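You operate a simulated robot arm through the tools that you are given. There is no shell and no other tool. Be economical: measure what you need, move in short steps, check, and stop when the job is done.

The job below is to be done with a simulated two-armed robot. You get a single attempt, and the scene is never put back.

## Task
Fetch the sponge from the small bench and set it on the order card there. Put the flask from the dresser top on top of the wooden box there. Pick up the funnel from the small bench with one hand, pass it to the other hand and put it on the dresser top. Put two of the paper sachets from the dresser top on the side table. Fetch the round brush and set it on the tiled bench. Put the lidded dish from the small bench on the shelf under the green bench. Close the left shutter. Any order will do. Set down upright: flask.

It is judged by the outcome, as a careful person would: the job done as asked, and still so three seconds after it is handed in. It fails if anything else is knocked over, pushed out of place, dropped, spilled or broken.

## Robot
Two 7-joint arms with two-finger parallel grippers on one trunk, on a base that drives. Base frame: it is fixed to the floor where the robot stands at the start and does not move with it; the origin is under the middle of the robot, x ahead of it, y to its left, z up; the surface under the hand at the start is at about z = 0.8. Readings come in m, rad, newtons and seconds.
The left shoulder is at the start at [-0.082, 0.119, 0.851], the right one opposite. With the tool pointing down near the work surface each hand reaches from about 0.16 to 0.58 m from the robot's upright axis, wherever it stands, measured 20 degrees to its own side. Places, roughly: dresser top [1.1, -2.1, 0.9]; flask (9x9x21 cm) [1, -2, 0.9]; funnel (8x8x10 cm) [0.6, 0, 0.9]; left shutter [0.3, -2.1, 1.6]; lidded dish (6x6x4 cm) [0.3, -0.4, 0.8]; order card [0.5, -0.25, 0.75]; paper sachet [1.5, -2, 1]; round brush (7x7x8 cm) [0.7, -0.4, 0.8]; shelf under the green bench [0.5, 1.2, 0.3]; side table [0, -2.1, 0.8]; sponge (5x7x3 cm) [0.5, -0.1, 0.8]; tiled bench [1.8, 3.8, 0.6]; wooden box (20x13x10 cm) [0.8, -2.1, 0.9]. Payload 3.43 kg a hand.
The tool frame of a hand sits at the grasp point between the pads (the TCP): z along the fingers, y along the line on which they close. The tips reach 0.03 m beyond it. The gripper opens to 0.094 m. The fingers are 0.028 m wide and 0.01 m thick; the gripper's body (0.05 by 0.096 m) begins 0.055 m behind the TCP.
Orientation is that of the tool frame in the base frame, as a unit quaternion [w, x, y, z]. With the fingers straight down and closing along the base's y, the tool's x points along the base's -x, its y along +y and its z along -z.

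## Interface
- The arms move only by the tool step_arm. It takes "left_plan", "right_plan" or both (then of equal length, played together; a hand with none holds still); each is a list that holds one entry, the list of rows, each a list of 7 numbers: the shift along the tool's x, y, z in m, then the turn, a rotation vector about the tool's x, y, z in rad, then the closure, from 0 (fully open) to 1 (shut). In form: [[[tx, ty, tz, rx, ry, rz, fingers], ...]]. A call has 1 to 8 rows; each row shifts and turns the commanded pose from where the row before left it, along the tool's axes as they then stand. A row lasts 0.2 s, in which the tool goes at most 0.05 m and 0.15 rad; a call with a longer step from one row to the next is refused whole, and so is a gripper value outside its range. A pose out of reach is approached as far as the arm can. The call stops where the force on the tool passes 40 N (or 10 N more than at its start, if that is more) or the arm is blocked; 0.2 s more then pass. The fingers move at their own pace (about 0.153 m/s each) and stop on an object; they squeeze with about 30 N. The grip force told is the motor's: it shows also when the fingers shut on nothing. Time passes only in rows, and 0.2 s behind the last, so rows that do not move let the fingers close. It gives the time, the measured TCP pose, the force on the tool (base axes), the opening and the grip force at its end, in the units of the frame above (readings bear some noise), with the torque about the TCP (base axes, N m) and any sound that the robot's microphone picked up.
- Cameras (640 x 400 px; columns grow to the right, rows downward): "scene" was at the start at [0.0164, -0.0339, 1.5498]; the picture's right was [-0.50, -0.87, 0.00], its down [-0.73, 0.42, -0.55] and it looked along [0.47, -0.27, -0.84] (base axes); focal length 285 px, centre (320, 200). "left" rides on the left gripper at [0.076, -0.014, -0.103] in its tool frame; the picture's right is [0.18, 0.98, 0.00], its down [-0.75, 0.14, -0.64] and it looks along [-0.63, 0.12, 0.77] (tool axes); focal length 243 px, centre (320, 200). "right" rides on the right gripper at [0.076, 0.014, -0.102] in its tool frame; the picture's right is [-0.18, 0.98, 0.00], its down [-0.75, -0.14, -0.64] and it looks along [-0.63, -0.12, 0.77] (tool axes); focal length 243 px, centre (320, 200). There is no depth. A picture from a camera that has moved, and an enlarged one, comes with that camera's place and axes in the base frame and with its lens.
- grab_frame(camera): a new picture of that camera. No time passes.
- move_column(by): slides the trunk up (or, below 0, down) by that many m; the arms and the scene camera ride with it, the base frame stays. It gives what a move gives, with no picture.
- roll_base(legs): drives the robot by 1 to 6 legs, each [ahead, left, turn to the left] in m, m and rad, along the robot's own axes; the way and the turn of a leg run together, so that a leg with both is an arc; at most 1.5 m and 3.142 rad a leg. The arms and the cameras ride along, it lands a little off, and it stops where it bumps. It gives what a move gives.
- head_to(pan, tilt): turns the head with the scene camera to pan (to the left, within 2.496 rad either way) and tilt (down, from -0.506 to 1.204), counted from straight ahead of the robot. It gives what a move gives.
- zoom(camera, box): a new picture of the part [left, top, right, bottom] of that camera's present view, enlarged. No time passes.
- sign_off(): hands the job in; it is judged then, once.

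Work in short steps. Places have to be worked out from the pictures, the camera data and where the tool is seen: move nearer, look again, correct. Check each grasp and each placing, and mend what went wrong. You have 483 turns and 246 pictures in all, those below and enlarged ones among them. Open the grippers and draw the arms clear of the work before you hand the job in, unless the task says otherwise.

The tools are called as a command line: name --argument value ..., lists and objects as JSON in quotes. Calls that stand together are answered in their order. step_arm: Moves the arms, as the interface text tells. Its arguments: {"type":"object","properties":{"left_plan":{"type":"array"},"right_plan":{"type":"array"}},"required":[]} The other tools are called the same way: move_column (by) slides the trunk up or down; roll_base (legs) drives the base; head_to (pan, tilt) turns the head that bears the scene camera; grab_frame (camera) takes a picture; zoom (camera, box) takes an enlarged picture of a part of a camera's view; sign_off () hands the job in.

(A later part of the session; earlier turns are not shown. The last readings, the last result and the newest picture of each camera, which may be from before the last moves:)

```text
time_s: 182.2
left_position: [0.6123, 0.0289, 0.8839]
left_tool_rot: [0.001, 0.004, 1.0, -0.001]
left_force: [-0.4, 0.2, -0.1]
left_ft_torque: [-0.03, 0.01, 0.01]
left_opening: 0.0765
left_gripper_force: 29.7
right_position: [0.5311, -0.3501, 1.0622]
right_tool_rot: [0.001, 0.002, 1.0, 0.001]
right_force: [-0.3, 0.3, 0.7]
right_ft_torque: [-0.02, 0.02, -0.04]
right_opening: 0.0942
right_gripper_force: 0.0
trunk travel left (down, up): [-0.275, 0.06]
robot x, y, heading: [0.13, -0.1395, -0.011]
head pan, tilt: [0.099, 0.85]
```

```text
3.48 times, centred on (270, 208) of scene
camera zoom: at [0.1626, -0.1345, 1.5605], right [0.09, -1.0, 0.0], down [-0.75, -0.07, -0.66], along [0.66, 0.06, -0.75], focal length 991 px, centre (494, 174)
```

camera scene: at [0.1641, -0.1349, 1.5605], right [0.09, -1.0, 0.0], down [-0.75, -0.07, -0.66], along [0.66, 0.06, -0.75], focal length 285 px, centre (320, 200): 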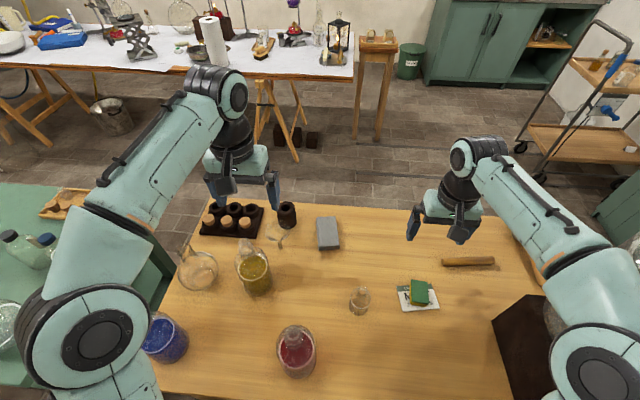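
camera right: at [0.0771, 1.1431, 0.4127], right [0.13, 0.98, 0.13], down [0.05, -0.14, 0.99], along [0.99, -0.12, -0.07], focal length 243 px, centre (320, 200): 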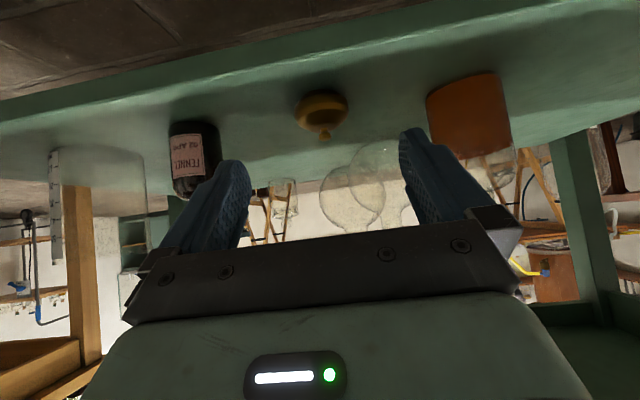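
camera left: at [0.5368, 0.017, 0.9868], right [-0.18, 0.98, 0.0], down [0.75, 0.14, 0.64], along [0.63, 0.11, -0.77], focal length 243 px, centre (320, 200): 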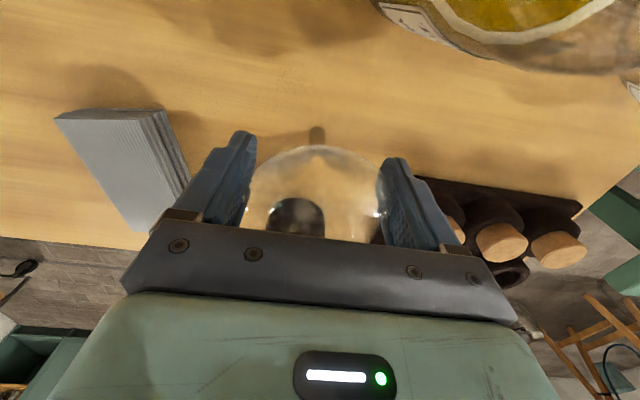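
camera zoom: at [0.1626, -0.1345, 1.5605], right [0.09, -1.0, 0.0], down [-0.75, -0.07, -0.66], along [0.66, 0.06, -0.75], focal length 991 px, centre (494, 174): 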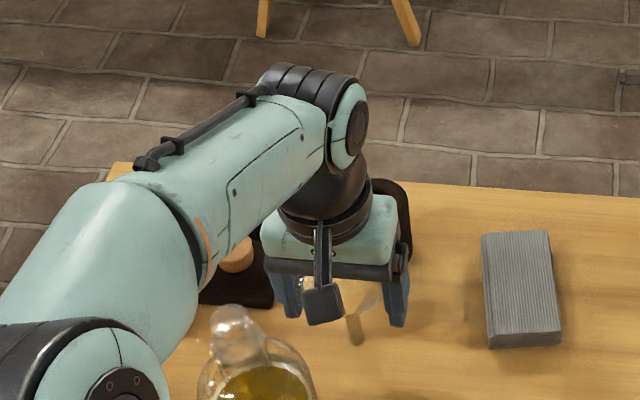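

The funnel is held by the rim (7.65 cm). I lift it straight up.

step_arm --left_plan '[[[0, 0, -0.02, 0, 0, 0, 1], [0, 0, -0.04, 0, 0, 0, 1], [0, 0, -0.045, 0, 0, 0, 1], [0.01, 0, -0.045, 0, 0, 0, 1], [0.03, 0, -0.038, 0, 0, 0, 1]]]'

grab_frame --camera "left"

grab_frame --camera "scene"

```text
time_s: 183.4
left_position: [0.5732, 0.0306, 1.0714]
left_tool_rot: [-0.001, 0.003, 1.0, 0.0]
left_force: [0.5, 0.3, -0.6]
left_ft_torque: [0.04, -0.01, -0.02]
left_opening: 0.0763
left_gripper_force: 30.1
right_position: [0.5302, -0.3513, 1.0628]
right_tool_rot: [0.002, 0.003, 1.0, 0.0]
right_force: [-0.3, -0.5, -0.1]
right_ft_torque: [-0.01, 0.02, 0.05]
right_opening: 0.0941
right_gripper_force: 0.0
trunk travel left (down, up): [-0.275, 0.06]
robot x, y, heading: [0.128, -0.1452, -0.004]
head pan, tilt: [0.099, 0.85]
```

```text
161 pictures are left
camera left: at [0.4975, 0.0182, 1.1745], right [-0.18, 0.98, 0.0], down [0.75, 0.14, 0.64], along [0.63, 0.11, -0.77], focal length 243 px, centre (320, 200)
```

left: 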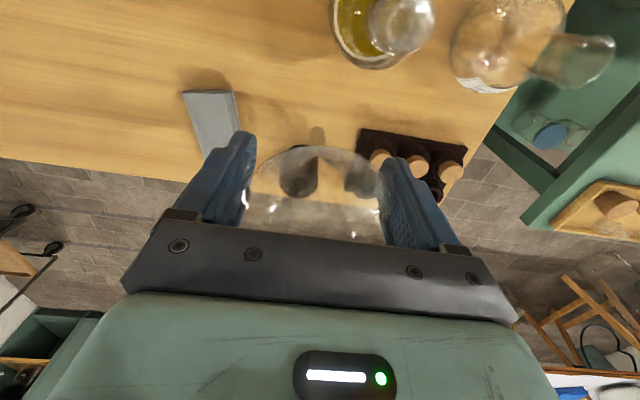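

```text
160 pictures are left
camera scene: at [0.161, -0.1344, 1.5604], right [0.09, -1.0, 0.0], down [-0.75, -0.07, -0.66], along [0.66, 0.06, -0.75], focal length 285 px, centre (320, 200)
```

scene: 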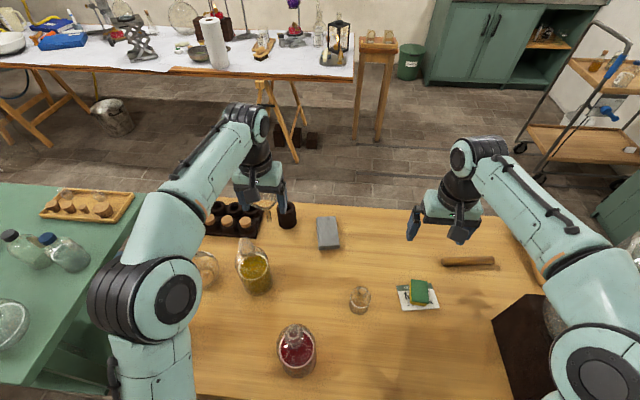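

Lifted. I raise the trunk 5 cm for clearance and back away from the bench.

move_column --by 0.055

roll_base --legs '[[-0.5, 0, 0]]'

grab_frame --camera "scene"

```text
time_s: 184.4
left_position: [0.5725, 0.0305, 1.1267]
left_tool_rot: [0.001, 0.003, 1.0, 0.0]
left_force: [0.1, 0.1, -0.4]
left_ft_torque: [-0.02, 0.01, -0.02]
left_opening: 0.0765
left_gripper_force: 30.0
right_position: [0.5304, -0.3508, 1.1177]
right_tool_rot: [0.002, 0.003, 1.0, 0.0]
right_force: [0.5, 0.3, -0.3]
right_ft_torque: [0.04, -0.04, -0.03]
right_opening: 0.0939
right_gripper_force: 0.1
trunk travel left (down, up): [-0.33, 0.005]
robot x, y, heading: [0.1319, -0.1448, -0.01]
head pan, tilt: [0.099, 0.85]
```

```text
time_s: 187.3
left_position: [0.0848, 0.0317, 1.1271]
left_tool_rot: [0.0, 0.003, 1.0, 0.0]
left_force: [0.3, -0.2, -1.0]
left_ft_torque: [0.0, -0.04, 0.01]
left_opening: 0.0762
left_gripper_force: 30.1
right_position: [0.0427, -0.3476, 1.1165]
right_tool_rot: [0.001, 0.005, 1.0, 0.001]
right_force: [0.1, -0.3, -0.5]
right_ft_torque: [0.01, -0.02, 0.02]
right_opening: 0.0942
right_gripper_force: 0.0
trunk travel left (down, up): [-0.33, 0.005]
robot x, y, heading: [-0.3602, -0.1383, -0.009]
head pan, tilt: [0.099, 0.85]
```

```text
159 pictures are left
camera scene: at [-0.3271, -0.1307, 1.6195], right [0.09, -1.0, 0.0], down [-0.75, -0.07, -0.66], along [0.66, 0.06, -0.75], focal length 285 px, centre (320, 200)
```

scene: 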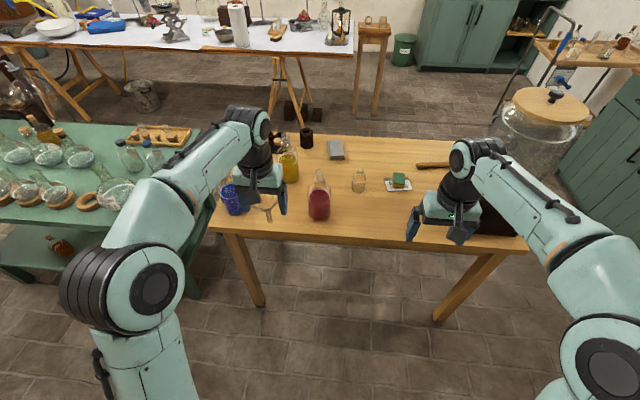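

Handover happens here in free air. I turn the right hand so its fingers point left, closing along x, to take the funnel's stem below the left fingers.

step_arm --right_plan '[[[0, 0, 0, -0.0863, -0.0863, -0.0863, 0], [0, 0, 0, -0.0863, -0.0863, -0.0863, 0], [0, 0, 0, -0.0863, -0.0863, -0.0863, 0], [0, 0, 0, -0.0863, -0.0863, -0.0863, 0], [0, 0, 0, -0.0863, -0.0863, -0.0863, 0], [0, 0, 0, -0.0863, -0.0863, -0.0863, 0], [0, 0, 0, -0.0863, -0.0863, -0.0863, 0]]]'

step_arm --right_plan '[[[0, 0, 0, -0.0863, -0.0863, -0.0863, 0], [0, 0, 0, -0.0863, -0.0863, -0.0863, 0], [0, 0, 0, -0.0863, -0.0863, -0.0863, 0], [0, 0, 0, -0.0863, -0.0863, -0.0863, 0], [0, 0, 0, -0.0863, -0.0863, -0.0863, 0], [0, 0, 0, -0.0863, -0.0863, -0.0863, 0], [0, 0, 0, -0.0863, -0.0863, -0.0863, 0]]]'

grab_frame --camera "scene"

grab_frame --camera "right"

```text
time_s: 188.9
left_position: [0.0841, 0.0319, 1.1266]
left_tool_rot: [0.0, 0.003, 1.0, 0.0]
left_force: [0.0, -0.3, -0.5]
left_ft_torque: [0.03, 0.04, 0.03]
left_opening: 0.0765
left_gripper_force: 29.4
right_position: [0.042, -0.349, 1.1179]
right_tool_rot: [0.293, -0.286, 0.866, 0.288]
right_force: [0.1, -0.2, 0.2]
right_ft_torque: [-0.01, -0.01, 0.02]
right_opening: 0.0942
right_gripper_force: 0.0
trunk travel left (down, up): [-0.33, 0.005]
robot x, y, heading: [-0.3595, -0.1369, -0.01]
head pan, tilt: [0.099, 0.85]
```

```text
time_s: 190.5
left_position: [0.0852, 0.0325, 1.1246]
left_tool_rot: [0.001, 0.005, 1.0, 0.0]
left_force: [0.7, -0.4, -0.5]
left_ft_torque: [-0.01, 0.02, 0.0]
left_opening: 0.0763
left_gripper_force: 30.1
right_position: [0.0429, -0.3484, 1.1185]
right_tool_rot: [0.503, -0.498, 0.502, 0.497]
right_force: [-0.4, 0.2, 0.4]
right_ft_torque: [-0.02, -0.04, 0.0]
right_opening: 0.094
right_gripper_force: 0.0
trunk travel left (down, up): [-0.33, 0.005]
robot x, y, heading: [-0.3615, -0.138, -0.011]
head pan, tilt: [0.099, 0.85]
```

```text
158 pictures are left
camera scene: at [-0.3268, -0.1311, 1.6194], right [0.09, -1.0, 0.0], down [-0.75, -0.07, -0.66], along [0.66, 0.06, -0.75], focal length 285 px, centre (320, 200)
```

scene: 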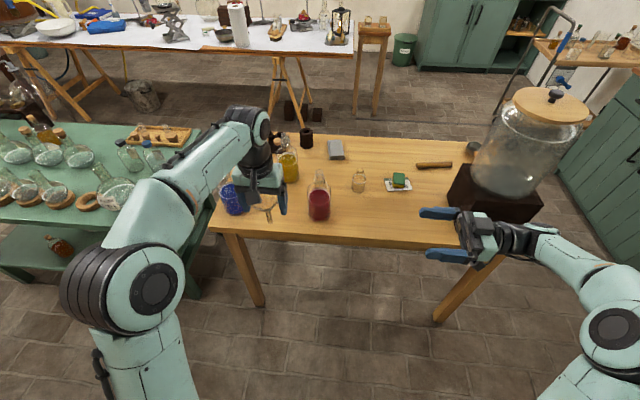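

```text
157 pictures are left
camera right: at [0.0266, -0.4503, 1.0413], right [-0.98, 0.01, 0.18], down [0.13, -0.64, 0.75], along [0.12, 0.77, 0.63], focal length 243 px, centre (320, 200)
```

right: 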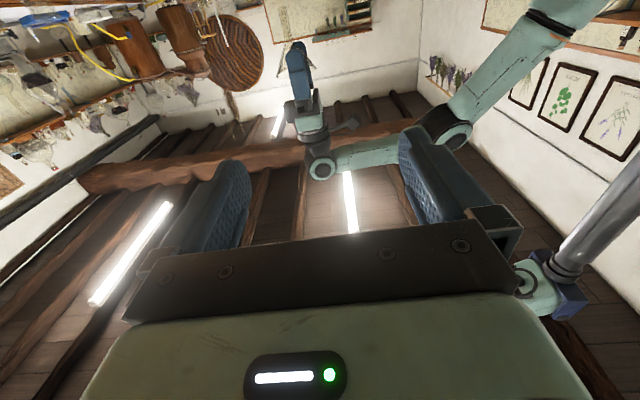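

The right hand points left as wanted. I zoom in to see the held funnel's stem.

zoom --camera "scene" --box '[210, 150, 320, 240]'

zoom --camera "right" --box '[250, 20, 370, 110]'

```text
4.44 times, centred on (265, 195) of scene
camera zoom: at [-0.3268, -0.1311, 1.6194], right [0.09, -1.0, 0.0], down [-0.75, -0.07, -0.66], along [0.66, 0.06, -0.75], focal length 1266 px, centre (564, 222)
```

zoom: 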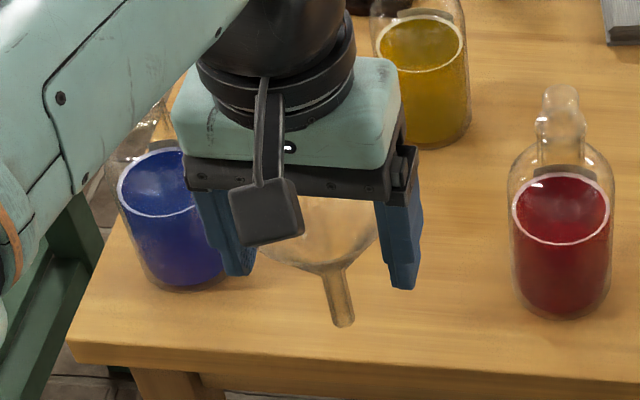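

```text
4.44 times, centred on (310, 65) of right
camera zoom: at [0.0266, -0.4503, 1.0413], right [-0.98, 0.01, 0.18], down [0.13, -0.64, 0.75], along [0.12, 0.77, 0.63], focal length 1078 px, centre (364, 800)
```

zoom: 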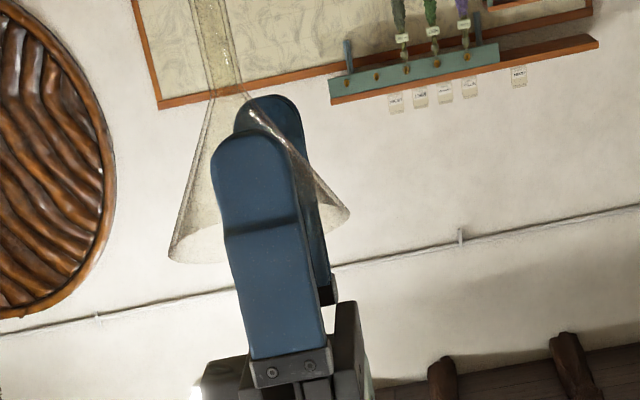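

The stem stands at about (0.099, 0.036), z 1.03–1.08. I bring the right hand level with it, stopping 13 cm short.

step_arm --right_plan '[[[0.0112, -0.0093, 0.0413, 0, 0, 0, 0], [0.0112, -0.0093, 0.0413, 0, 0, 0, 0], [0.0112, -0.0093, 0.0413, 0, 0, 0, 0], [0.0112, -0.0093, 0.0413, 0, 0, 0, 0], [0.0112, -0.0093, 0.0413, 0, 0, 0, 0], [0.0112, -0.0093, 0.0413, 0, 0, 0, 0]]]'

grab_frame --camera "right"

grab_frame --camera "scene"

```text
time_s: 191.9
left_position: [0.0842, 0.0341, 1.1255]
left_tool_rot: [0.0, 0.004, 1.0, 0.001]
left_force: [0.2, 0.1, -0.1]
left_ft_torque: [-0.05, -0.01, 0.0]
left_opening: 0.0766
left_gripper_force: 30.6
right_position: [0.0993, -0.1, 1.0483]
right_tool_rot: [0.502, -0.499, 0.502, 0.496]
right_force: [1.0, -0.3, 0.1]
right_ft_torque: [0.01, 0.0, 0.0]
right_opening: 0.0941
right_gripper_force: 0.1
trunk travel left (down, up): [-0.33, 0.005]
robot x, y, heading: [-0.3633, -0.1396, -0.008]
head pan, tilt: [0.099, 0.85]
```

```text
154 pictures are left
camera right: at [0.084, -0.2012, 0.9727], right [-0.98, 0.01, 0.18], down [0.13, -0.64, 0.76], along [0.13, 0.77, 0.63], focal length 243 px, centre (320, 200)
```

right: 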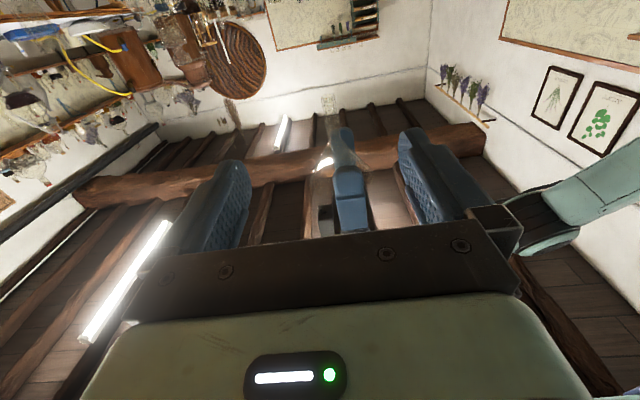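

```text
153 pictures are left
camera scene: at [-0.3267, -0.1299, 1.6194], right [0.09, -1.0, 0.0], down [-0.75, -0.07, -0.66], along [0.66, 0.06, -0.75], focal length 285 px, centre (320, 200)
```

scene: 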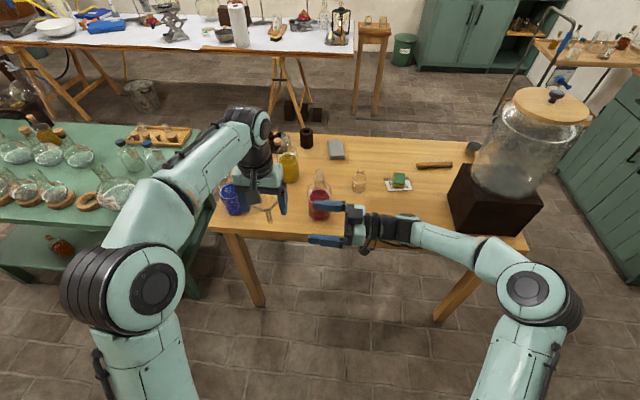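

I zoom in on both views to check the stem lines up between the right fingers.

zoom --camera "right" --box '[270, 80, 400, 240]'

zoom --camera "scene" --box '[220, 160, 400, 260]'

```text
2.50 times, centred on (335, 160) of right
camera zoom: at [0.084, -0.2012, 0.9727], right [-0.98, 0.01, 0.18], down [0.13, -0.64, 0.76], along [0.13, 0.77, 0.63], focal length 606 px, centre (282, 300)
```

zoom: 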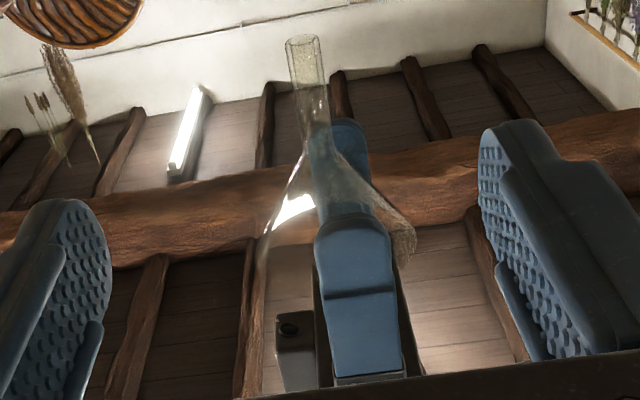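

```text
3.56 times, centred on (310, 210) of scene
camera zoom: at [-0.3267, -0.1299, 1.6194], right [0.09, -1.0, 0.0], down [-0.75, -0.07, -0.66], along [0.66, 0.06, -0.75], focal length 1013 px, centre (356, 164)
```

zoom: 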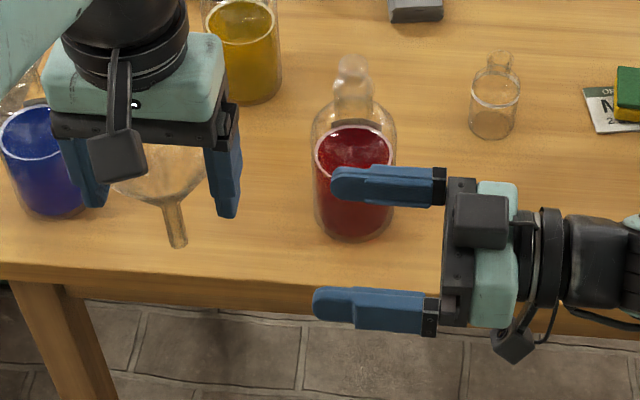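

Aligned: stem at x ≈ 0.096, z 1.04–1.08. I advance to enclose the stem.

step_arm --right_plan '[[[-0.006, 0.003, 0.03, 0, 0, 0, 0], [0, 0, 0.036, 0, 0, 0, 0], [0, 0, 0.036, 0, 0, 0, 0], [0, 0, 0.032, 0, 0, 0, 0]]]'

zoom --camera "right" --box '[200, 60, 450, 240]'

zoom --camera "scene" --box '[220, 160, 400, 260]'

```text
time_s: 192.9
left_position: [0.0835, 0.0333, 1.1247]
left_tool_rot: [0.0, 0.005, 1.0, -0.001]
left_force: [0.0, 1.1, 0.1]
left_ft_torque: [-0.03, 0.02, -0.01]
left_opening: 0.0763
left_gripper_force: 29.9
right_position: [0.0987, 0.0355, 1.0558]
right_tool_rot: [0.503, -0.498, 0.503, 0.496]
right_force: [0.1, 0.9, -1.0]
right_ft_torque: [-0.02, 0.01, 0.02]
right_opening: 0.0942
right_gripper_force: 0.0
trunk travel left (down, up): [-0.33, 0.005]
robot x, y, heading: [-0.3585, -0.1375, -0.011]
head pan, tilt: [0.099, 0.85]
```

```text
2.22 times, centred on (325, 150) of right
camera zoom: at [0.0831, -0.0674, 0.9803], right [-0.98, 0.01, 0.18], down [0.13, -0.64, 0.76], along [0.13, 0.77, 0.63], focal length 539 px, centre (309, 311)
```

zoom: 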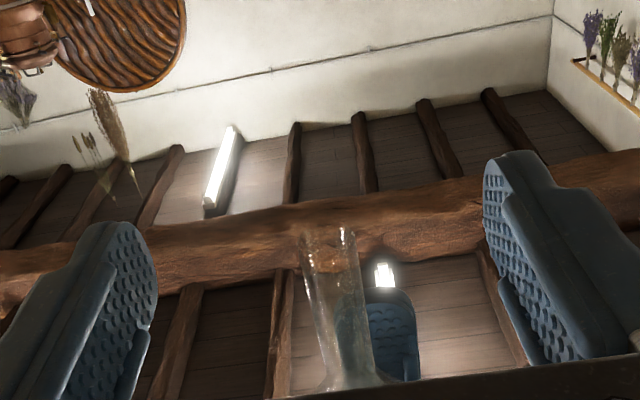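

```text
3.56 times, centred on (310, 210) of scene
camera zoom: at [-0.3271, -0.1299, 1.6194], right [0.09, -1.0, 0.0], down [-0.75, -0.07, -0.66], along [0.66, 0.06, -0.75], focal length 1013 px, centre (356, 164)
```

zoom: 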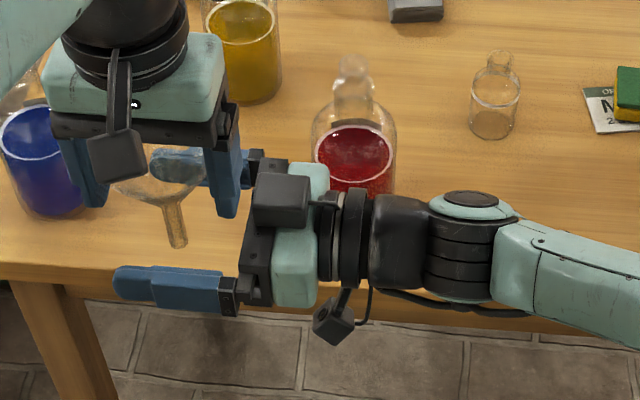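

The stem is between the right pads. I close the right gripper on it.

step_arm --right_plan '[[[0, 0, 0, 0, 0, 0, 0.4], [0, 0, 0, 0, 0, 0, 0.7], [0, 0, 0, 0, 0, 0, 0.85], [0, 0, 0, 0, 0, 0, 1], [0, 0, 0, 0, 0, 0, 1]]]'

zoom --camera "scene" --box '[220, 160, 400, 260]'

```text
time_s: 194.1
left_position: [0.0859, 0.0325, 1.1264]
left_tool_rot: [0.001, 0.004, 1.0, 0.001]
left_force: [16.9, 1.7, 1.3]
left_ft_torque: [-0.02, -0.38, 0.0]
left_opening: 0.0767
left_gripper_force: 30.4
right_position: [0.0974, 0.0337, 1.057]
right_tool_rot: [0.502, -0.499, 0.501, 0.497]
right_force: [-16.4, -2.9, -0.5]
right_ft_torque: [0.2, -0.75, -0.05]
right_opening: 0.0168
right_gripper_force: 30.3
trunk travel left (down, up): [-0.33, 0.005]
robot x, y, heading: [-0.3577, -0.1411, -0.007]
head pan, tilt: [0.099, 0.85]
```

```text
3.56 times, centred on (310, 210) of scene
camera zoom: at [-0.3273, -0.1307, 1.6194], right [0.09, -1.0, 0.0], down [-0.75, -0.07, -0.66], along [0.66, 0.06, -0.75], focal length 1013 px, centre (356, 164)
```

zoom: 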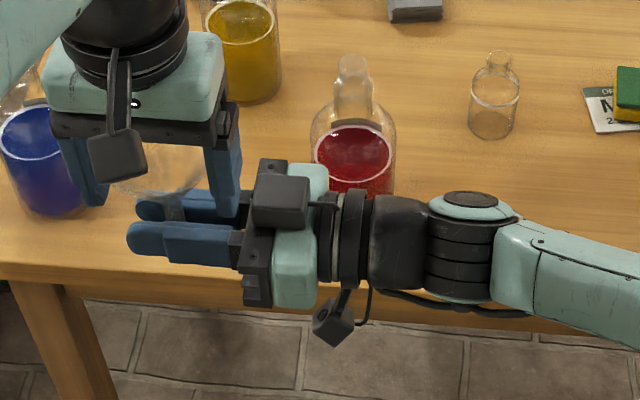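

The stem is held (1.7 cm), with about 16 N sideways strain between the arms. I relax it by 2 mm, then open the left hand and lift it away.

step_arm --right_plan '[[[0, 0.002, 0, 0, 0, 0, 1], [0, 0.001, 0, 0, 0, 0, 1]]]'

```text
time_s: 194.7
left_position: [0.0834, 0.0324, 1.1266]
left_tool_rot: [-0.001, 0.005, 1.0, -0.001]
left_force: [7.9, -3.0, 0.2]
left_ft_torque: [0.04, 0.07, 0.05]
left_opening: 0.0762
left_gripper_force: 29.9
right_position: [0.0959, 0.0341, 1.0548]
right_tool_rot: [0.504, -0.498, 0.503, 0.495]
right_force: [-7.9, 2.9, -0.8]
right_ft_torque: [-0.17, -0.65, -0.08]
right_opening: 0.0166
right_gripper_force: 29.8
trunk travel left (down, up): [-0.33, 0.005]
robot x, y, heading: [-0.3655, -0.1399, -0.005]
head pan, tilt: [0.099, 0.85]
```

Strain is halved. Now I open the left fingers slowly and raise the left hand.

step_arm --left_plan '[[[0, 0, 0, 0, 0, 0, 0.5], [0, 0, 0, 0, 0, 0, 0.1], [0, 0, 0, 0, 0, 0, 0], [0, 0, -0.02, 0, 0, 0, 0], [0, 0, -0.04, 0, 0, 0, 0], [0, 0, -0.04, 0, 0, 0, 0], [0, 0.04, 0, 0, 0, 0, 0], [0, 0.04, 0, 0, 0, 0, 0]]]'

zoom --camera "scene" --box '[180, 120, 400, 260]'

grab_frame --camera "right"

```text
time_s: 196.5
left_position: [0.0842, 0.114, 1.2246]
left_tool_rot: [-0.001, 0.005, 1.0, -0.001]
left_force: [-0.3, -0.5, 0.1]
left_ft_torque: [0.03, -0.01, 0.0]
left_opening: 0.0939
left_gripper_force: 0.1
right_position: [0.0963, 0.0339, 1.0559]
right_tool_rot: [0.503, -0.498, 0.502, 0.497]
right_force: [-0.5, -0.1, 0.5]
right_ft_torque: [0.01, -0.04, -0.02]
right_opening: 0.0161
right_gripper_force: 29.6
trunk travel left (down, up): [-0.33, 0.005]
robot x, y, heading: [-0.3605, -0.1402, -0.008]
head pan, tilt: [0.099, 0.85]
```

```text
2.86 times, centred on (290, 190) of scene
camera zoom: at [-0.3273, -0.1301, 1.6194], right [0.09, -1.0, 0.0], down [-0.75, -0.07, -0.66], along [0.66, 0.06, -0.75], focal length 814 px, centre (406, 229)
```

zoom: 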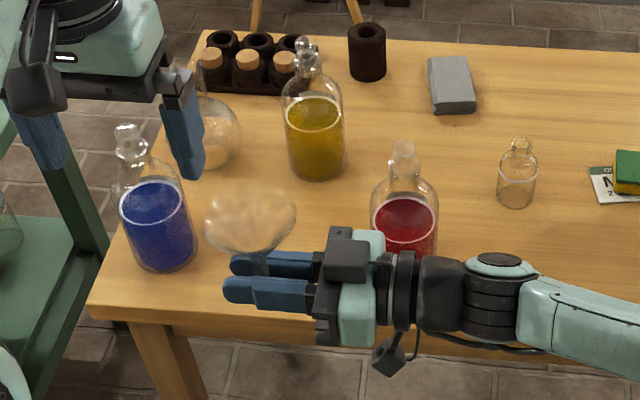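

```text
146 pictures are left
camera right: at [0.08, -0.0683, 0.9799], right [-0.98, 0.01, 0.18], down [0.13, -0.64, 0.75], along [0.12, 0.77, 0.63], focal length 243 px, centre (320, 200)
```

right: 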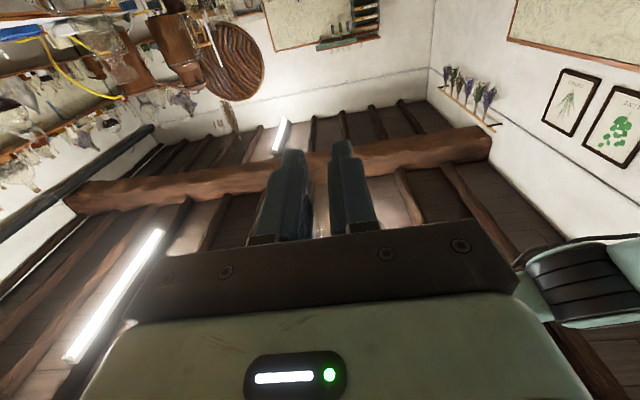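

Handover succeeded. I now invert the funnel (rim down is the stable way to set it down) by rolling the wrist 180°, back through neutral.

step_arm --right_plan '[[[0, 0, -0.02, 0, 0, 0.1495, 1], [0, 0, -0.02, 0, 0, 0.1495, 1], [0, 0, -0.02, 0, 0, 0.1495, 1], [0, 0, 0, 0, 0, 0.1495, 1], [0, 0, 0, 0, 0, 0.1495, 1], [0, 0, 0, 0, 0, 0.1495, 1], [0, 0, 0, 0, 0, 0.1495, 1]]]'

step_arm --right_plan '[[[0, 0, 0, 0, 0, 0.1495, 1], [0, 0, 0, 0, 0, 0.1495, 1], [0, 0, 0, 0, 0, 0.1495, 1], [0, 0, 0, 0, 0, 0.1495, 1], [0, 0, 0, 0, 0, 0.1495, 1], [0, 0, 0, 0, 0, 0.1495, 1], [0, 0, 0, 0, 0, 0.1495, 1]]]'

grab_frame --camera "scene"

```text
time_s: 198.1
left_position: [0.0835, 0.1133, 1.2247]
left_tool_rot: [-0.001, 0.004, 1.0, 0.0]
left_force: [-0.1, 0.1, 0.5]
left_ft_torque: [0.0, 0.01, -0.02]
left_opening: 0.094
left_gripper_force: 0.0
right_position: [0.0961, -0.0279, 1.0555]
right_tool_rot: [0.185, -0.179, 0.685, 0.682]
right_force: [-0.4, -0.5, 0.1]
right_ft_torque: [0.0, 0.01, 0.0]
right_opening: 0.0161
right_gripper_force: 30.2
trunk travel left (down, up): [-0.33, 0.005]
robot x, y, heading: [-0.3591, -0.1392, -0.008]
head pan, tilt: [0.099, 0.85]
```

```text
time_s: 199.7
left_position: [0.0855, 0.1132, 1.224]
left_tool_rot: [0.0, 0.005, 1.0, -0.001]
left_force: [-0.4, -0.6, 0.3]
left_ft_torque: [0.01, 0.0, 0.02]
left_opening: 0.094
left_gripper_force: 0.0
right_position: [0.0951, -0.0252, 1.0559]
right_tool_rot: [-0.179, 0.187, 0.682, 0.684]
right_force: [-0.2, -0.7, -0.1]
right_ft_torque: [0.04, 0.02, 0.03]
right_opening: 0.0162
right_gripper_force: 30.0
trunk travel left (down, up): [-0.33, 0.005]
robot x, y, heading: [-0.357, -0.139, -0.005]
head pan, tilt: [0.099, 0.85]
```

```text
145 pictures are left
camera scene: at [-0.3273, -0.1307, 1.6194], right [0.09, -1.0, 0.0], down [-0.75, -0.07, -0.66], along [0.66, 0.06, -0.75], focal length 285 px, centre (320, 200)
```

scene: 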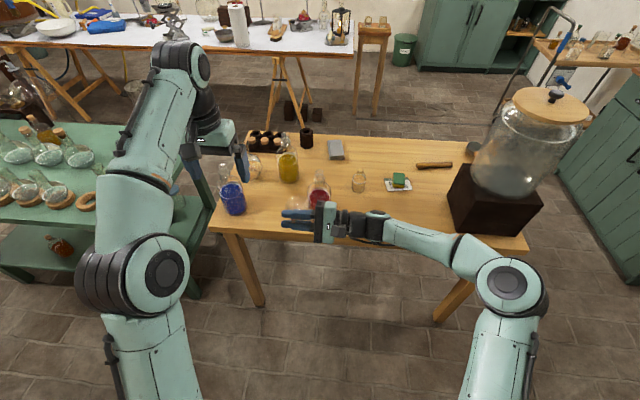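

It's working. I finish the roll.

step_arm --right_plan '[[[0, 0, 0, 0, 0, 0.1495, 1], [0, 0, 0, 0, 0, 0.1495, 1], [0, 0, 0, 0, 0, 0.1495, 1], [0, 0, 0, 0, 0, 0.1495, 1], [0, 0, 0, 0, 0, 0.1495, 1], [0, 0, 0, 0, 0, 0.1495, 1], [0, 0, 0, 0, 0, 0.1495, 1]]]'

zoom --camera "scene" --box '[220, 160, 400, 280]'

grab_frame --camera "right"

```text
time_s: 201.3
left_position: [0.085, 0.1134, 1.2251]
left_tool_rot: [0.0, 0.004, 1.0, -0.001]
left_force: [-0.5, 0.8, -0.4]
left_ft_torque: [-0.01, 0.03, 0.01]
left_opening: 0.0943
left_gripper_force: 0.1
right_position: [0.0961, -0.0271, 1.0565]
right_tool_rot: [-0.498, 0.502, 0.498, 0.502]
right_force: [0.5, 0.2, -1.0]
right_ft_torque: [-0.04, 0.02, 0.0]
right_opening: 0.0159
right_gripper_force: 30.4
trunk travel left (down, up): [-0.33, 0.005]
robot x, y, heading: [-0.3609, -0.1378, -0.011]
head pan, tilt: [0.099, 0.85]
```

```text
3.33 times, centred on (310, 220) of scene
camera zoom: at [-0.3274, -0.1306, 1.6194], right [0.09, -1.0, 0.0], down [-0.75, -0.07, -0.66], along [0.66, 0.06, -0.75], focal length 950 px, centre (353, 133)
```

zoom: 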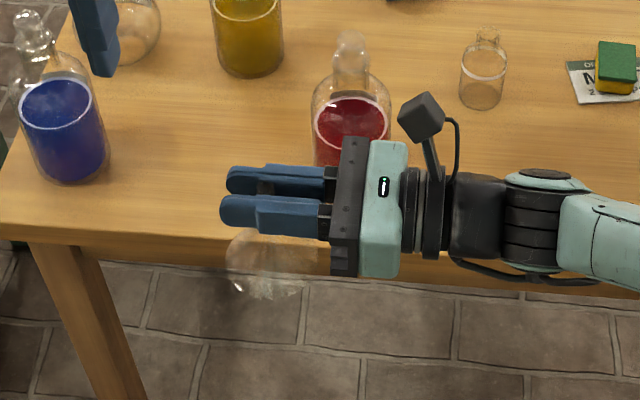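

```text
143 pictures are left
camera right: at [0.1086, -0.1284, 1.1318], right [0.98, -0.01, -0.18], down [-0.15, -0.64, -0.75], along [-0.11, 0.77, -0.63], focal length 243 px, centre (320, 200)
```

right: 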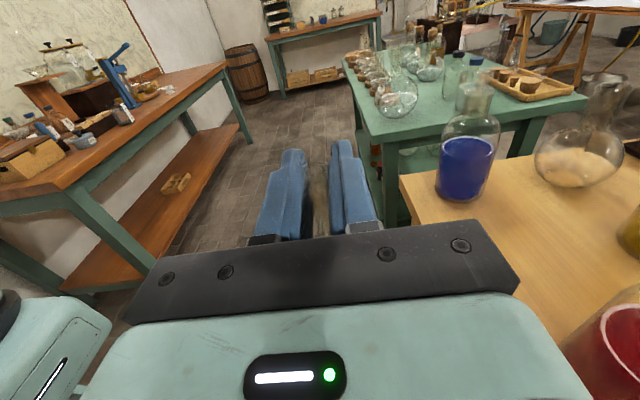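

Funnel is rim-down and firmly held. I look right toward the dresser to plan the route.

head_to --pan -1.0 --tilt 0.45

grab_frame --camera "scene"

head_to --pan -1.7 --tilt 0.45

grab_frame --camera "scene"

```text
time_s: 202.6
left_position: [0.0843, 0.1127, 1.2246]
left_tool_rot: [0.001, 0.004, 1.0, 0.0]
left_force: [0.1, -0.1, 0.1]
left_ft_torque: [0.03, 0.02, 0.01]
left_opening: 0.094
left_gripper_force: 0.1
right_position: [0.0964, -0.0278, 1.0546]
right_tool_rot: [-0.497, 0.502, 0.499, 0.503]
right_force: [0.1, 0.0, -0.8]
right_ft_torque: [0.01, 0.02, 0.0]
right_opening: 0.016
right_gripper_force: 29.7
trunk travel left (down, up): [-0.33, 0.005]
robot x, y, heading: [-0.3602, -0.1389, -0.008]
head pan, tilt: [-1.0, 0.45]
```

```text
142 pictures are left
camera scene: at [-0.3562, -0.2155, 1.6538], right [-0.85, -0.53, 0.0], down [-0.23, 0.37, -0.9], along [0.48, -0.76, -0.44], focal length 285 px, centre (320, 200)
```

scene: 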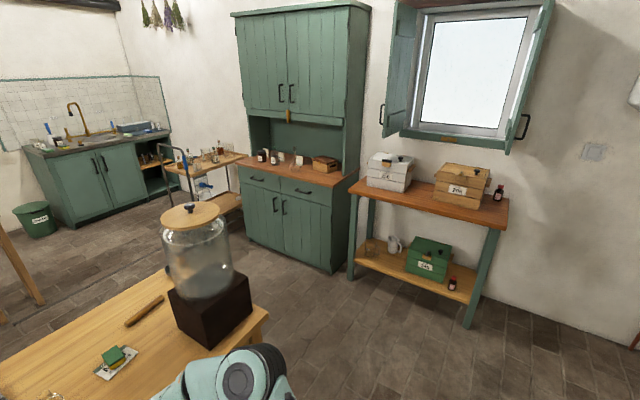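

```text
time_s: 203.7
left_position: [0.0832, 0.1134, 1.2236]
left_tool_rot: [0.0, 0.004, 1.0, -0.001]
left_force: [0.0, -0.4, 0.4]
left_ft_torque: [0.02, -0.01, 0.01]
left_opening: 0.0942
left_gripper_force: 0.0
right_position: [0.0956, -0.0257, 1.0551]
right_tool_rot: [-0.497, 0.502, 0.499, 0.503]
right_force: [-0.4, 0.1, -0.4]
right_ft_torque: [0.01, 0.01, 0.0]
right_opening: 0.0161
right_gripper_force: 30.1
trunk travel left (down, up): [-0.33, 0.005]
robot x, y, heading: [-0.3626, -0.1435, -0.006]
head pan, tilt: [-1.7, 0.45]
```

```text
141 pictures are left
camera scene: at [-0.4178, -0.2288, 1.6538], right [-0.99, 0.14, 0.0], down [0.06, 0.43, -0.9], along [-0.12, -0.89, -0.44], focal length 285 px, centre (320, 200)
```

scene: 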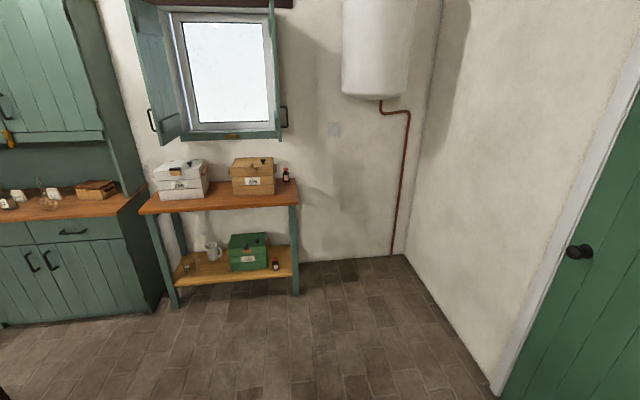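

The dresser counter spans about x 0.45–1.41 with its front at y ≈ -1.81, z ≈ 0.9; the side table and window lie to its right. I turn to face it and drive there.

roll_base --legs '[[0, 0, -1.563], [1.03, 0, 0], [0, 1.3, 0]]'

head_to --pan 0.0 --tilt 0.6

grab_frame --camera "scene"

```text
time_s: 224.2
left_position: [1.2001, -1.6237, 1.2252]
left_tool_rot: [0.0, 0.711, 0.703, 0.001]
left_force: [-0.7, 0.3, -0.2]
left_ft_torque: [0.0, 0.01, -0.03]
left_opening: 0.0939
left_gripper_force: 0.0
right_position: [1.0591, -1.6349, 1.0553]
right_tool_rot: [0.006, 0.708, -0.003, 0.706]
right_force: [-1.0, -0.3, 0.0]
right_ft_torque: [-0.03, -0.04, 0.01]
right_opening: 0.0158
right_gripper_force: 29.8
trunk travel left (down, up): [-0.33, 0.005]
robot x, y, heading: [0.9459, -1.1774, -1.584]
head pan, tilt: [-1.7, 0.45]
```

```text
time_s: 225.9
left_position: [1.1986, -1.623, 1.2252]
left_tool_rot: [-0.001, 0.711, 0.703, 0.001]
left_force: [-0.4, 0.5, -0.7]
left_ft_torque: [-0.02, 0.03, 0.05]
left_opening: 0.094
left_gripper_force: 0.1
right_position: [1.0606, -1.6348, 1.0565]
right_tool_rot: [0.005, 0.708, -0.002, 0.706]
right_force: [0.1, -0.5, -0.1]
right_ft_torque: [0.01, 0.0, 0.03]
right_opening: 0.0158
right_gripper_force: 30.0
trunk travel left (down, up): [-0.33, 0.005]
robot x, y, heading: [0.9426, -1.1759, -1.583]
head pan, tilt: [0.0, 0.6]
```

```text
140 pictures are left
camera scene: at [0.9466, -1.221, 1.6403], right [-1.0, 0.01, 0.0], down [0.01, 0.56, -0.83], along [-0.01, -0.83, -0.56], focal length 285 px, centre (320, 200)
```

scene: 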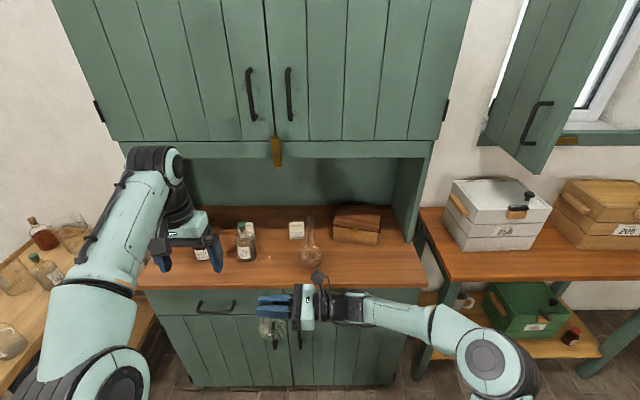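

I zoom in on the counter to see its objects.

zoom --camera "scene" --box '[140, 190, 440, 300]'

```text
2.13 times, centred on (290, 245) of scene
camera zoom: at [0.9466, -1.221, 1.6403], right [-1.0, 0.01, 0.0], down [0.01, 0.56, -0.83], along [-0.01, -0.83, -0.56], focal length 608 px, centre (384, 104)
```

zoom: 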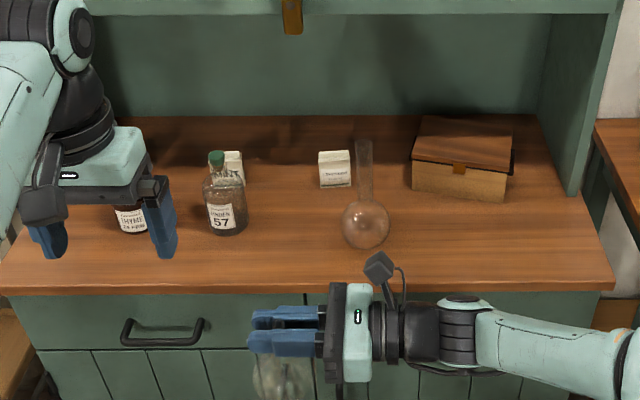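

Free space for the funnel is at the counter's right front, near (0.66, -1.91). I tuck the left hand back, then strafe right and approach.

step_arm --left_plan '[[[0.045, 0, 0, 0, 0, 0, 0], [0.045, 0, 0, 0, 0, 0, 0], [0.045, 0, 0, 0, 0, 0, 0], [0.045, 0, 0, 0, 0, 0, 0]]]'

roll_base --legs '[[0, -0.36, 0], [0.12, 0, 0]]'

head_to --pan 0.0 --tilt 0.75

grab_frame --camera "scene"

```text
time_s: 226.9
left_position: [1.2019, -1.4409, 1.2231]
left_tool_rot: [0.0, 0.711, 0.703, -0.001]
left_force: [0.3, -0.2, -0.2]
left_ft_torque: [-0.01, 0.02, -0.01]
left_opening: 0.0938
left_gripper_force: 0.0
right_position: [1.0611, -1.632, 1.0567]
right_tool_rot: [0.005, 0.707, -0.004, 0.707]
right_force: [-0.5, 0.5, 0.3]
right_ft_torque: [0.0, -0.01, -0.02]
right_opening: 0.0158
right_gripper_force: 30.0
trunk travel left (down, up): [-0.33, 0.005]
robot x, y, heading: [0.9468, -1.1782, -1.58]
head pan, tilt: [0.0, 0.6]
```

```text
time_s: 231.4
left_position: [0.8425, -1.5589, 1.224]
left_tool_rot: [0.0, 0.713, 0.701, 0.0]
left_force: [1.2, 0.1, -0.5]
left_ft_torque: [0.0, 0.02, -0.02]
left_opening: 0.0942
left_gripper_force: 0.0
right_position: [0.7005, -1.7494, 1.0555]
right_tool_rot: [0.007, 0.707, -0.005, 0.707]
right_force: [0.4, 0.0, -0.3]
right_ft_torque: [0.01, 0.04, -0.01]
right_opening: 0.0157
right_gripper_force: 29.8
trunk travel left (down, up): [-0.33, 0.005]
robot x, y, heading: [0.5907, -1.293, -1.586]
head pan, tilt: [0.0, 0.6]
```

```text
time_s: 232.1
left_position: [0.8427, -1.5602, 1.2245]
left_tool_rot: [0.0, 0.713, 0.701, 0.0]
left_force: [-0.7, 0.1, 0.2]
left_ft_torque: [-0.05, -0.01, 0.01]
left_opening: 0.0941
left_gripper_force: 0.1
right_position: [0.7005, -1.7499, 1.0553]
right_tool_rot: [0.006, 0.707, -0.005, 0.707]
right_force: [0.1, 0.2, -0.3]
right_ft_torque: [0.0, 0.06, 0.0]
right_opening: 0.0161
right_gripper_force: 30.1
trunk travel left (down, up): [-0.33, 0.005]
robot x, y, heading: [0.5914, -1.2951, -1.586]
head pan, tilt: [0.0, 0.75]
```

```text
138 pictures are left
camera scene: at [0.5893, -1.3311, 1.6275], right [-1.0, 0.02, 0.0], down [0.01, 0.68, -0.73], along [-0.01, -0.73, -0.68], focal length 285 px, centre (320, 200)
```

scene: 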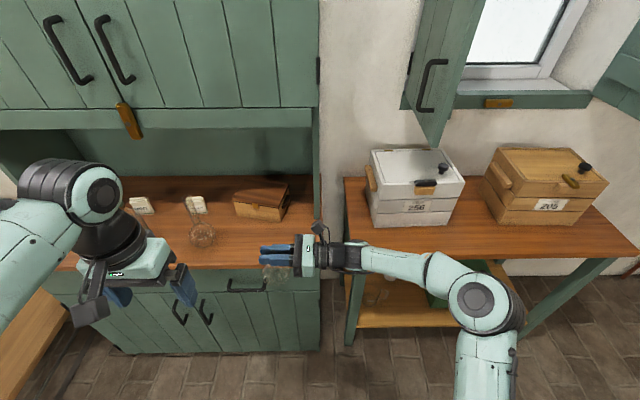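

The counter's right end is at x ≈ 0.58. I bring the funnel forward over (0.70, -1.905) and lower to a few cm above.

step_arm --right_plan '[[[0, 0.04, 0, 0, 0, 0, 1], [0, 0.04, 0, 0, 0, 0, 1], [0, 0.04, 0, 0, 0, 0, 1], [0, 0.035, 0, 0, 0, 0, 1], [-0.03, 0, 0, 0, 0, 0, 1], [-0.02, 0, 0, 0, 0, 0, 1]]]'

grab_frame --camera "right"

zoom --camera "scene" --box '[170, 160, 400, 310]'

```text
time_s: 233.5
left_position: [0.8429, -1.5597, 1.2251]
left_tool_rot: [0.0, 0.713, 0.701, 0.0]
left_force: [-0.6, 0.3, -0.5]
left_ft_torque: [0.01, 0.01, 0.0]
left_opening: 0.0942
left_gripper_force: 0.0
right_position: [0.6945, -1.8866, 1.003]
right_tool_rot: [0.006, 0.708, -0.005, 0.707]
right_force: [0.3, 0.7, 0.2]
right_ft_torque: [0.01, 0.02, 0.0]
right_opening: 0.0159
right_gripper_force: 30.0
right hand out of reach, approached as far as the arm can: row 4, 6
trunk travel left (down, up): [-0.33, 0.005]
robot x, y, heading: [0.5917, -1.2939, -1.589]
head pan, tilt: [0.0, 0.75]
```

```text
137 pictures are left
camera right: at [0.5927, -1.8992, 1.0785], right [-0.02, -0.98, -0.18], down [-0.64, 0.15, -0.75], along [0.77, 0.11, -0.63], focal length 243 px, centre (320, 200)
```

right: 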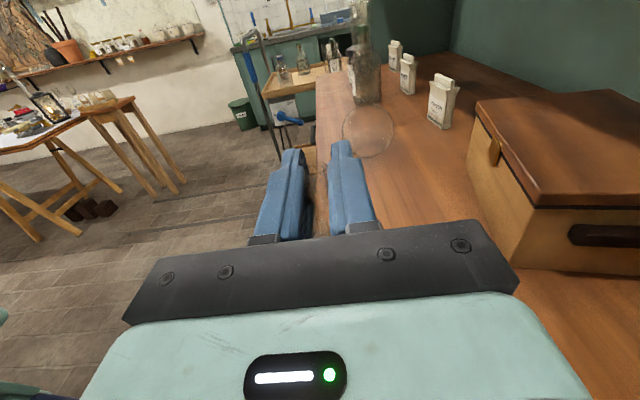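

```text
2.67 times, centred on (285, 235) of scene
camera zoom: at [0.5895, -1.3308, 1.6274], right [-1.0, 0.02, 0.0], down [0.01, 0.68, -0.73], along [-0.01, -0.73, -0.68], focal length 760 px, centre (413, 107)
```

zoom: 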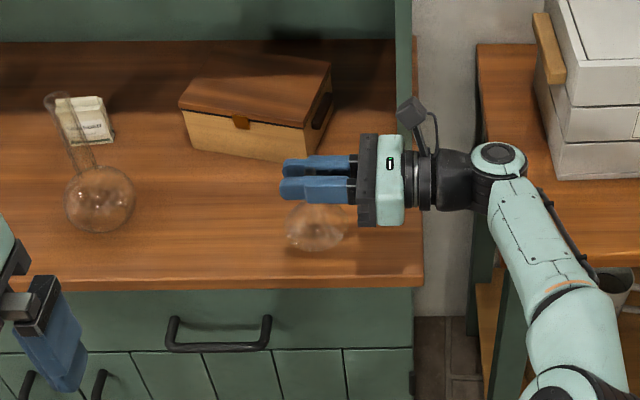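

The funnel hangs over the counter. I nudge the base forward 3 cm for a safer margin from the edge, then lower in small steps.

roll_base --legs '[[0.03, 0, 0]]'

step_arm --right_plan '[[[-0.008, 0, 0, 0, 0, 0, 1], [-0.006, 0, 0, 0, 0, 0, 1]]]'

zoom --camera "scene" --box '[220, 210, 320, 280]'

```text
time_s: 234.3
left_position: [0.8428, -1.5863, 1.2234]
left_tool_rot: [0.0, 0.713, 0.702, -0.001]
left_force: [-0.5, -0.1, 0.1]
left_ft_torque: [-0.01, -0.04, -0.02]
left_opening: 0.0941
left_gripper_force: 0.1
right_position: [0.6961, -1.9136, 1.0025]
right_tool_rot: [0.008, 0.708, -0.005, 0.706]
right_force: [0.8, 0.3, 0.2]
right_ft_torque: [0.0, -0.02, 0.0]
right_opening: 0.0157
right_gripper_force: 30.7
trunk travel left (down, up): [-0.33, 0.005]
robot x, y, heading: [0.5915, -1.3185, -1.585]
head pan, tilt: [0.0, 0.75]
```

```text
time_s: 234.9
left_position: [0.8427, -1.5881, 1.2243]
left_tool_rot: [0.0, 0.713, 0.701, 0.0]
left_force: [-0.1, 0.1, 0.3]
left_ft_torque: [0.0, 0.04, -0.02]
left_opening: 0.0942
left_gripper_force: 0.1
right_position: [0.6958, -1.9149, 0.9893]
right_tool_rot: [0.007, 0.707, -0.006, 0.707]
right_force: [0.2, -0.5, 0.0]
right_ft_torque: [0.02, -0.01, 0.0]
right_opening: 0.0161
right_gripper_force: 29.7
trunk travel left (down, up): [-0.33, 0.005]
robot x, y, heading: [0.5884, -1.32, -1.583]
head pan, tilt: [0.0, 0.75]
```

```text
5.71 times, centred on (270, 245) of scene
camera zoom: at [0.5889, -1.36, 1.6274], right [-1.0, 0.02, 0.0], down [0.01, 0.68, -0.73], along [-0.01, -0.73, -0.68], focal length 1628 px, centre (606, -57)
```

zoom: 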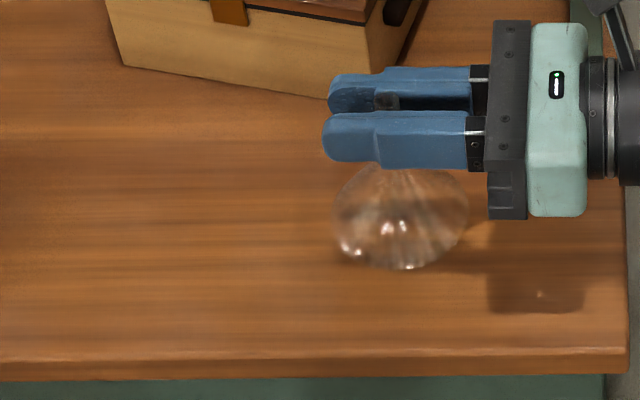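

Continuing down slowly toward contact.

step_arm --right_plan '[[[-0.004, 0, 0, 0, 0, 0, 1], [-0.003, 0, 0, 0, 0, 0, 1]]]'

step_arm --right_plan '[[[-0.003, 0, 0, 0, 0, 0, 1]]]'

step_arm --right_plan '[[[-0.003, 0, 0, 0, 0, 0, 1]]]'

step_arm --right_plan '[[[-0.003, 0, 0, 0, 0, 0, 1]]]'

```text
time_s: 235.5
left_position: [0.8431, -1.5894, 1.2253]
left_tool_rot: [0.0, 0.713, 0.701, 0.0]
left_force: [-0.9, 0.2, -0.2]
left_ft_torque: [0.0, -0.01, 0.03]
left_opening: 0.094
left_gripper_force: 0.1
right_position: [0.695, -1.9132, 0.9813]
right_tool_rot: [0.007, 0.707, -0.006, 0.707]
right_force: [0.2, -0.5, 0.3]
right_ft_torque: [0.01, 0.03, 0.02]
right_opening: 0.016
right_gripper_force: 30.2
trunk travel left (down, up): [-0.33, 0.005]
robot x, y, heading: [0.5901, -1.3211, -1.589]
head pan, tilt: [0.0, 0.75]
```

```text
time_s: 235.9
left_position: [0.8423, -1.5887, 1.2249]
left_tool_rot: [0.0, 0.713, 0.701, 0.0]
left_force: [-0.1, -0.4, -0.1]
left_ft_torque: [0.01, -0.01, 0.04]
left_opening: 0.094
left_gripper_force: 0.1
right_position: [0.6952, -1.9135, 0.98]
right_tool_rot: [0.006, 0.707, -0.005, 0.707]
right_force: [-0.3, 0.4, -0.2]
right_ft_torque: [0.03, -0.02, 0.03]
right_opening: 0.016
right_gripper_force: 30.2
right hand out of reach, approached as far as the arm can: row 1
trunk travel left (down, up): [-0.33, 0.005]
robot x, y, heading: [0.5871, -1.3223, -1.585]
head pan, tilt: [0.0, 0.75]
```

```text
time_s: 236.3
left_position: [0.8418, -1.5889, 1.2253]
left_tool_rot: [0.0, 0.712, 0.702, 0.0]
left_force: [-0.7, 0.4, 0.7]
left_ft_torque: [-0.01, 0.03, -0.02]
left_opening: 0.0939
left_gripper_force: 0.0
right_position: [0.6961, -1.9135, 0.9754]
right_tool_rot: [0.006, 0.708, -0.004, 0.706]
right_force: [1.0, -0.4, 0.2]
right_ft_torque: [0.02, 0.02, 0.0]
right_opening: 0.0161
right_gripper_force: 30.1
trunk travel left (down, up): [-0.33, 0.005]
robot x, y, heading: [0.5891, -1.3229, -1.581]
head pan, tilt: [0.0, 0.75]
```

```text
time_s: 236.7
left_position: [0.8426, -1.5887, 1.223]
left_tool_rot: [0.0, 0.712, 0.702, 0.0]
left_force: [-0.1, 0.4, 1.2]
left_ft_torque: [0.03, -0.03, 0.02]
left_opening: 0.0942
left_gripper_force: 0.0
right_position: [0.6954, -1.9125, 0.9719]
right_tool_rot: [0.008, 0.708, -0.005, 0.706]
right_force: [0.7, 0.7, -0.2]
right_ft_torque: [0.01, 0.0, 0.0]
right_opening: 0.016
right_gripper_force: 29.3
trunk travel left (down, up): [-0.33, 0.005]
robot x, y, heading: [0.589, -1.3213, -1.588]
head pan, tilt: [0.0, 0.75]
```

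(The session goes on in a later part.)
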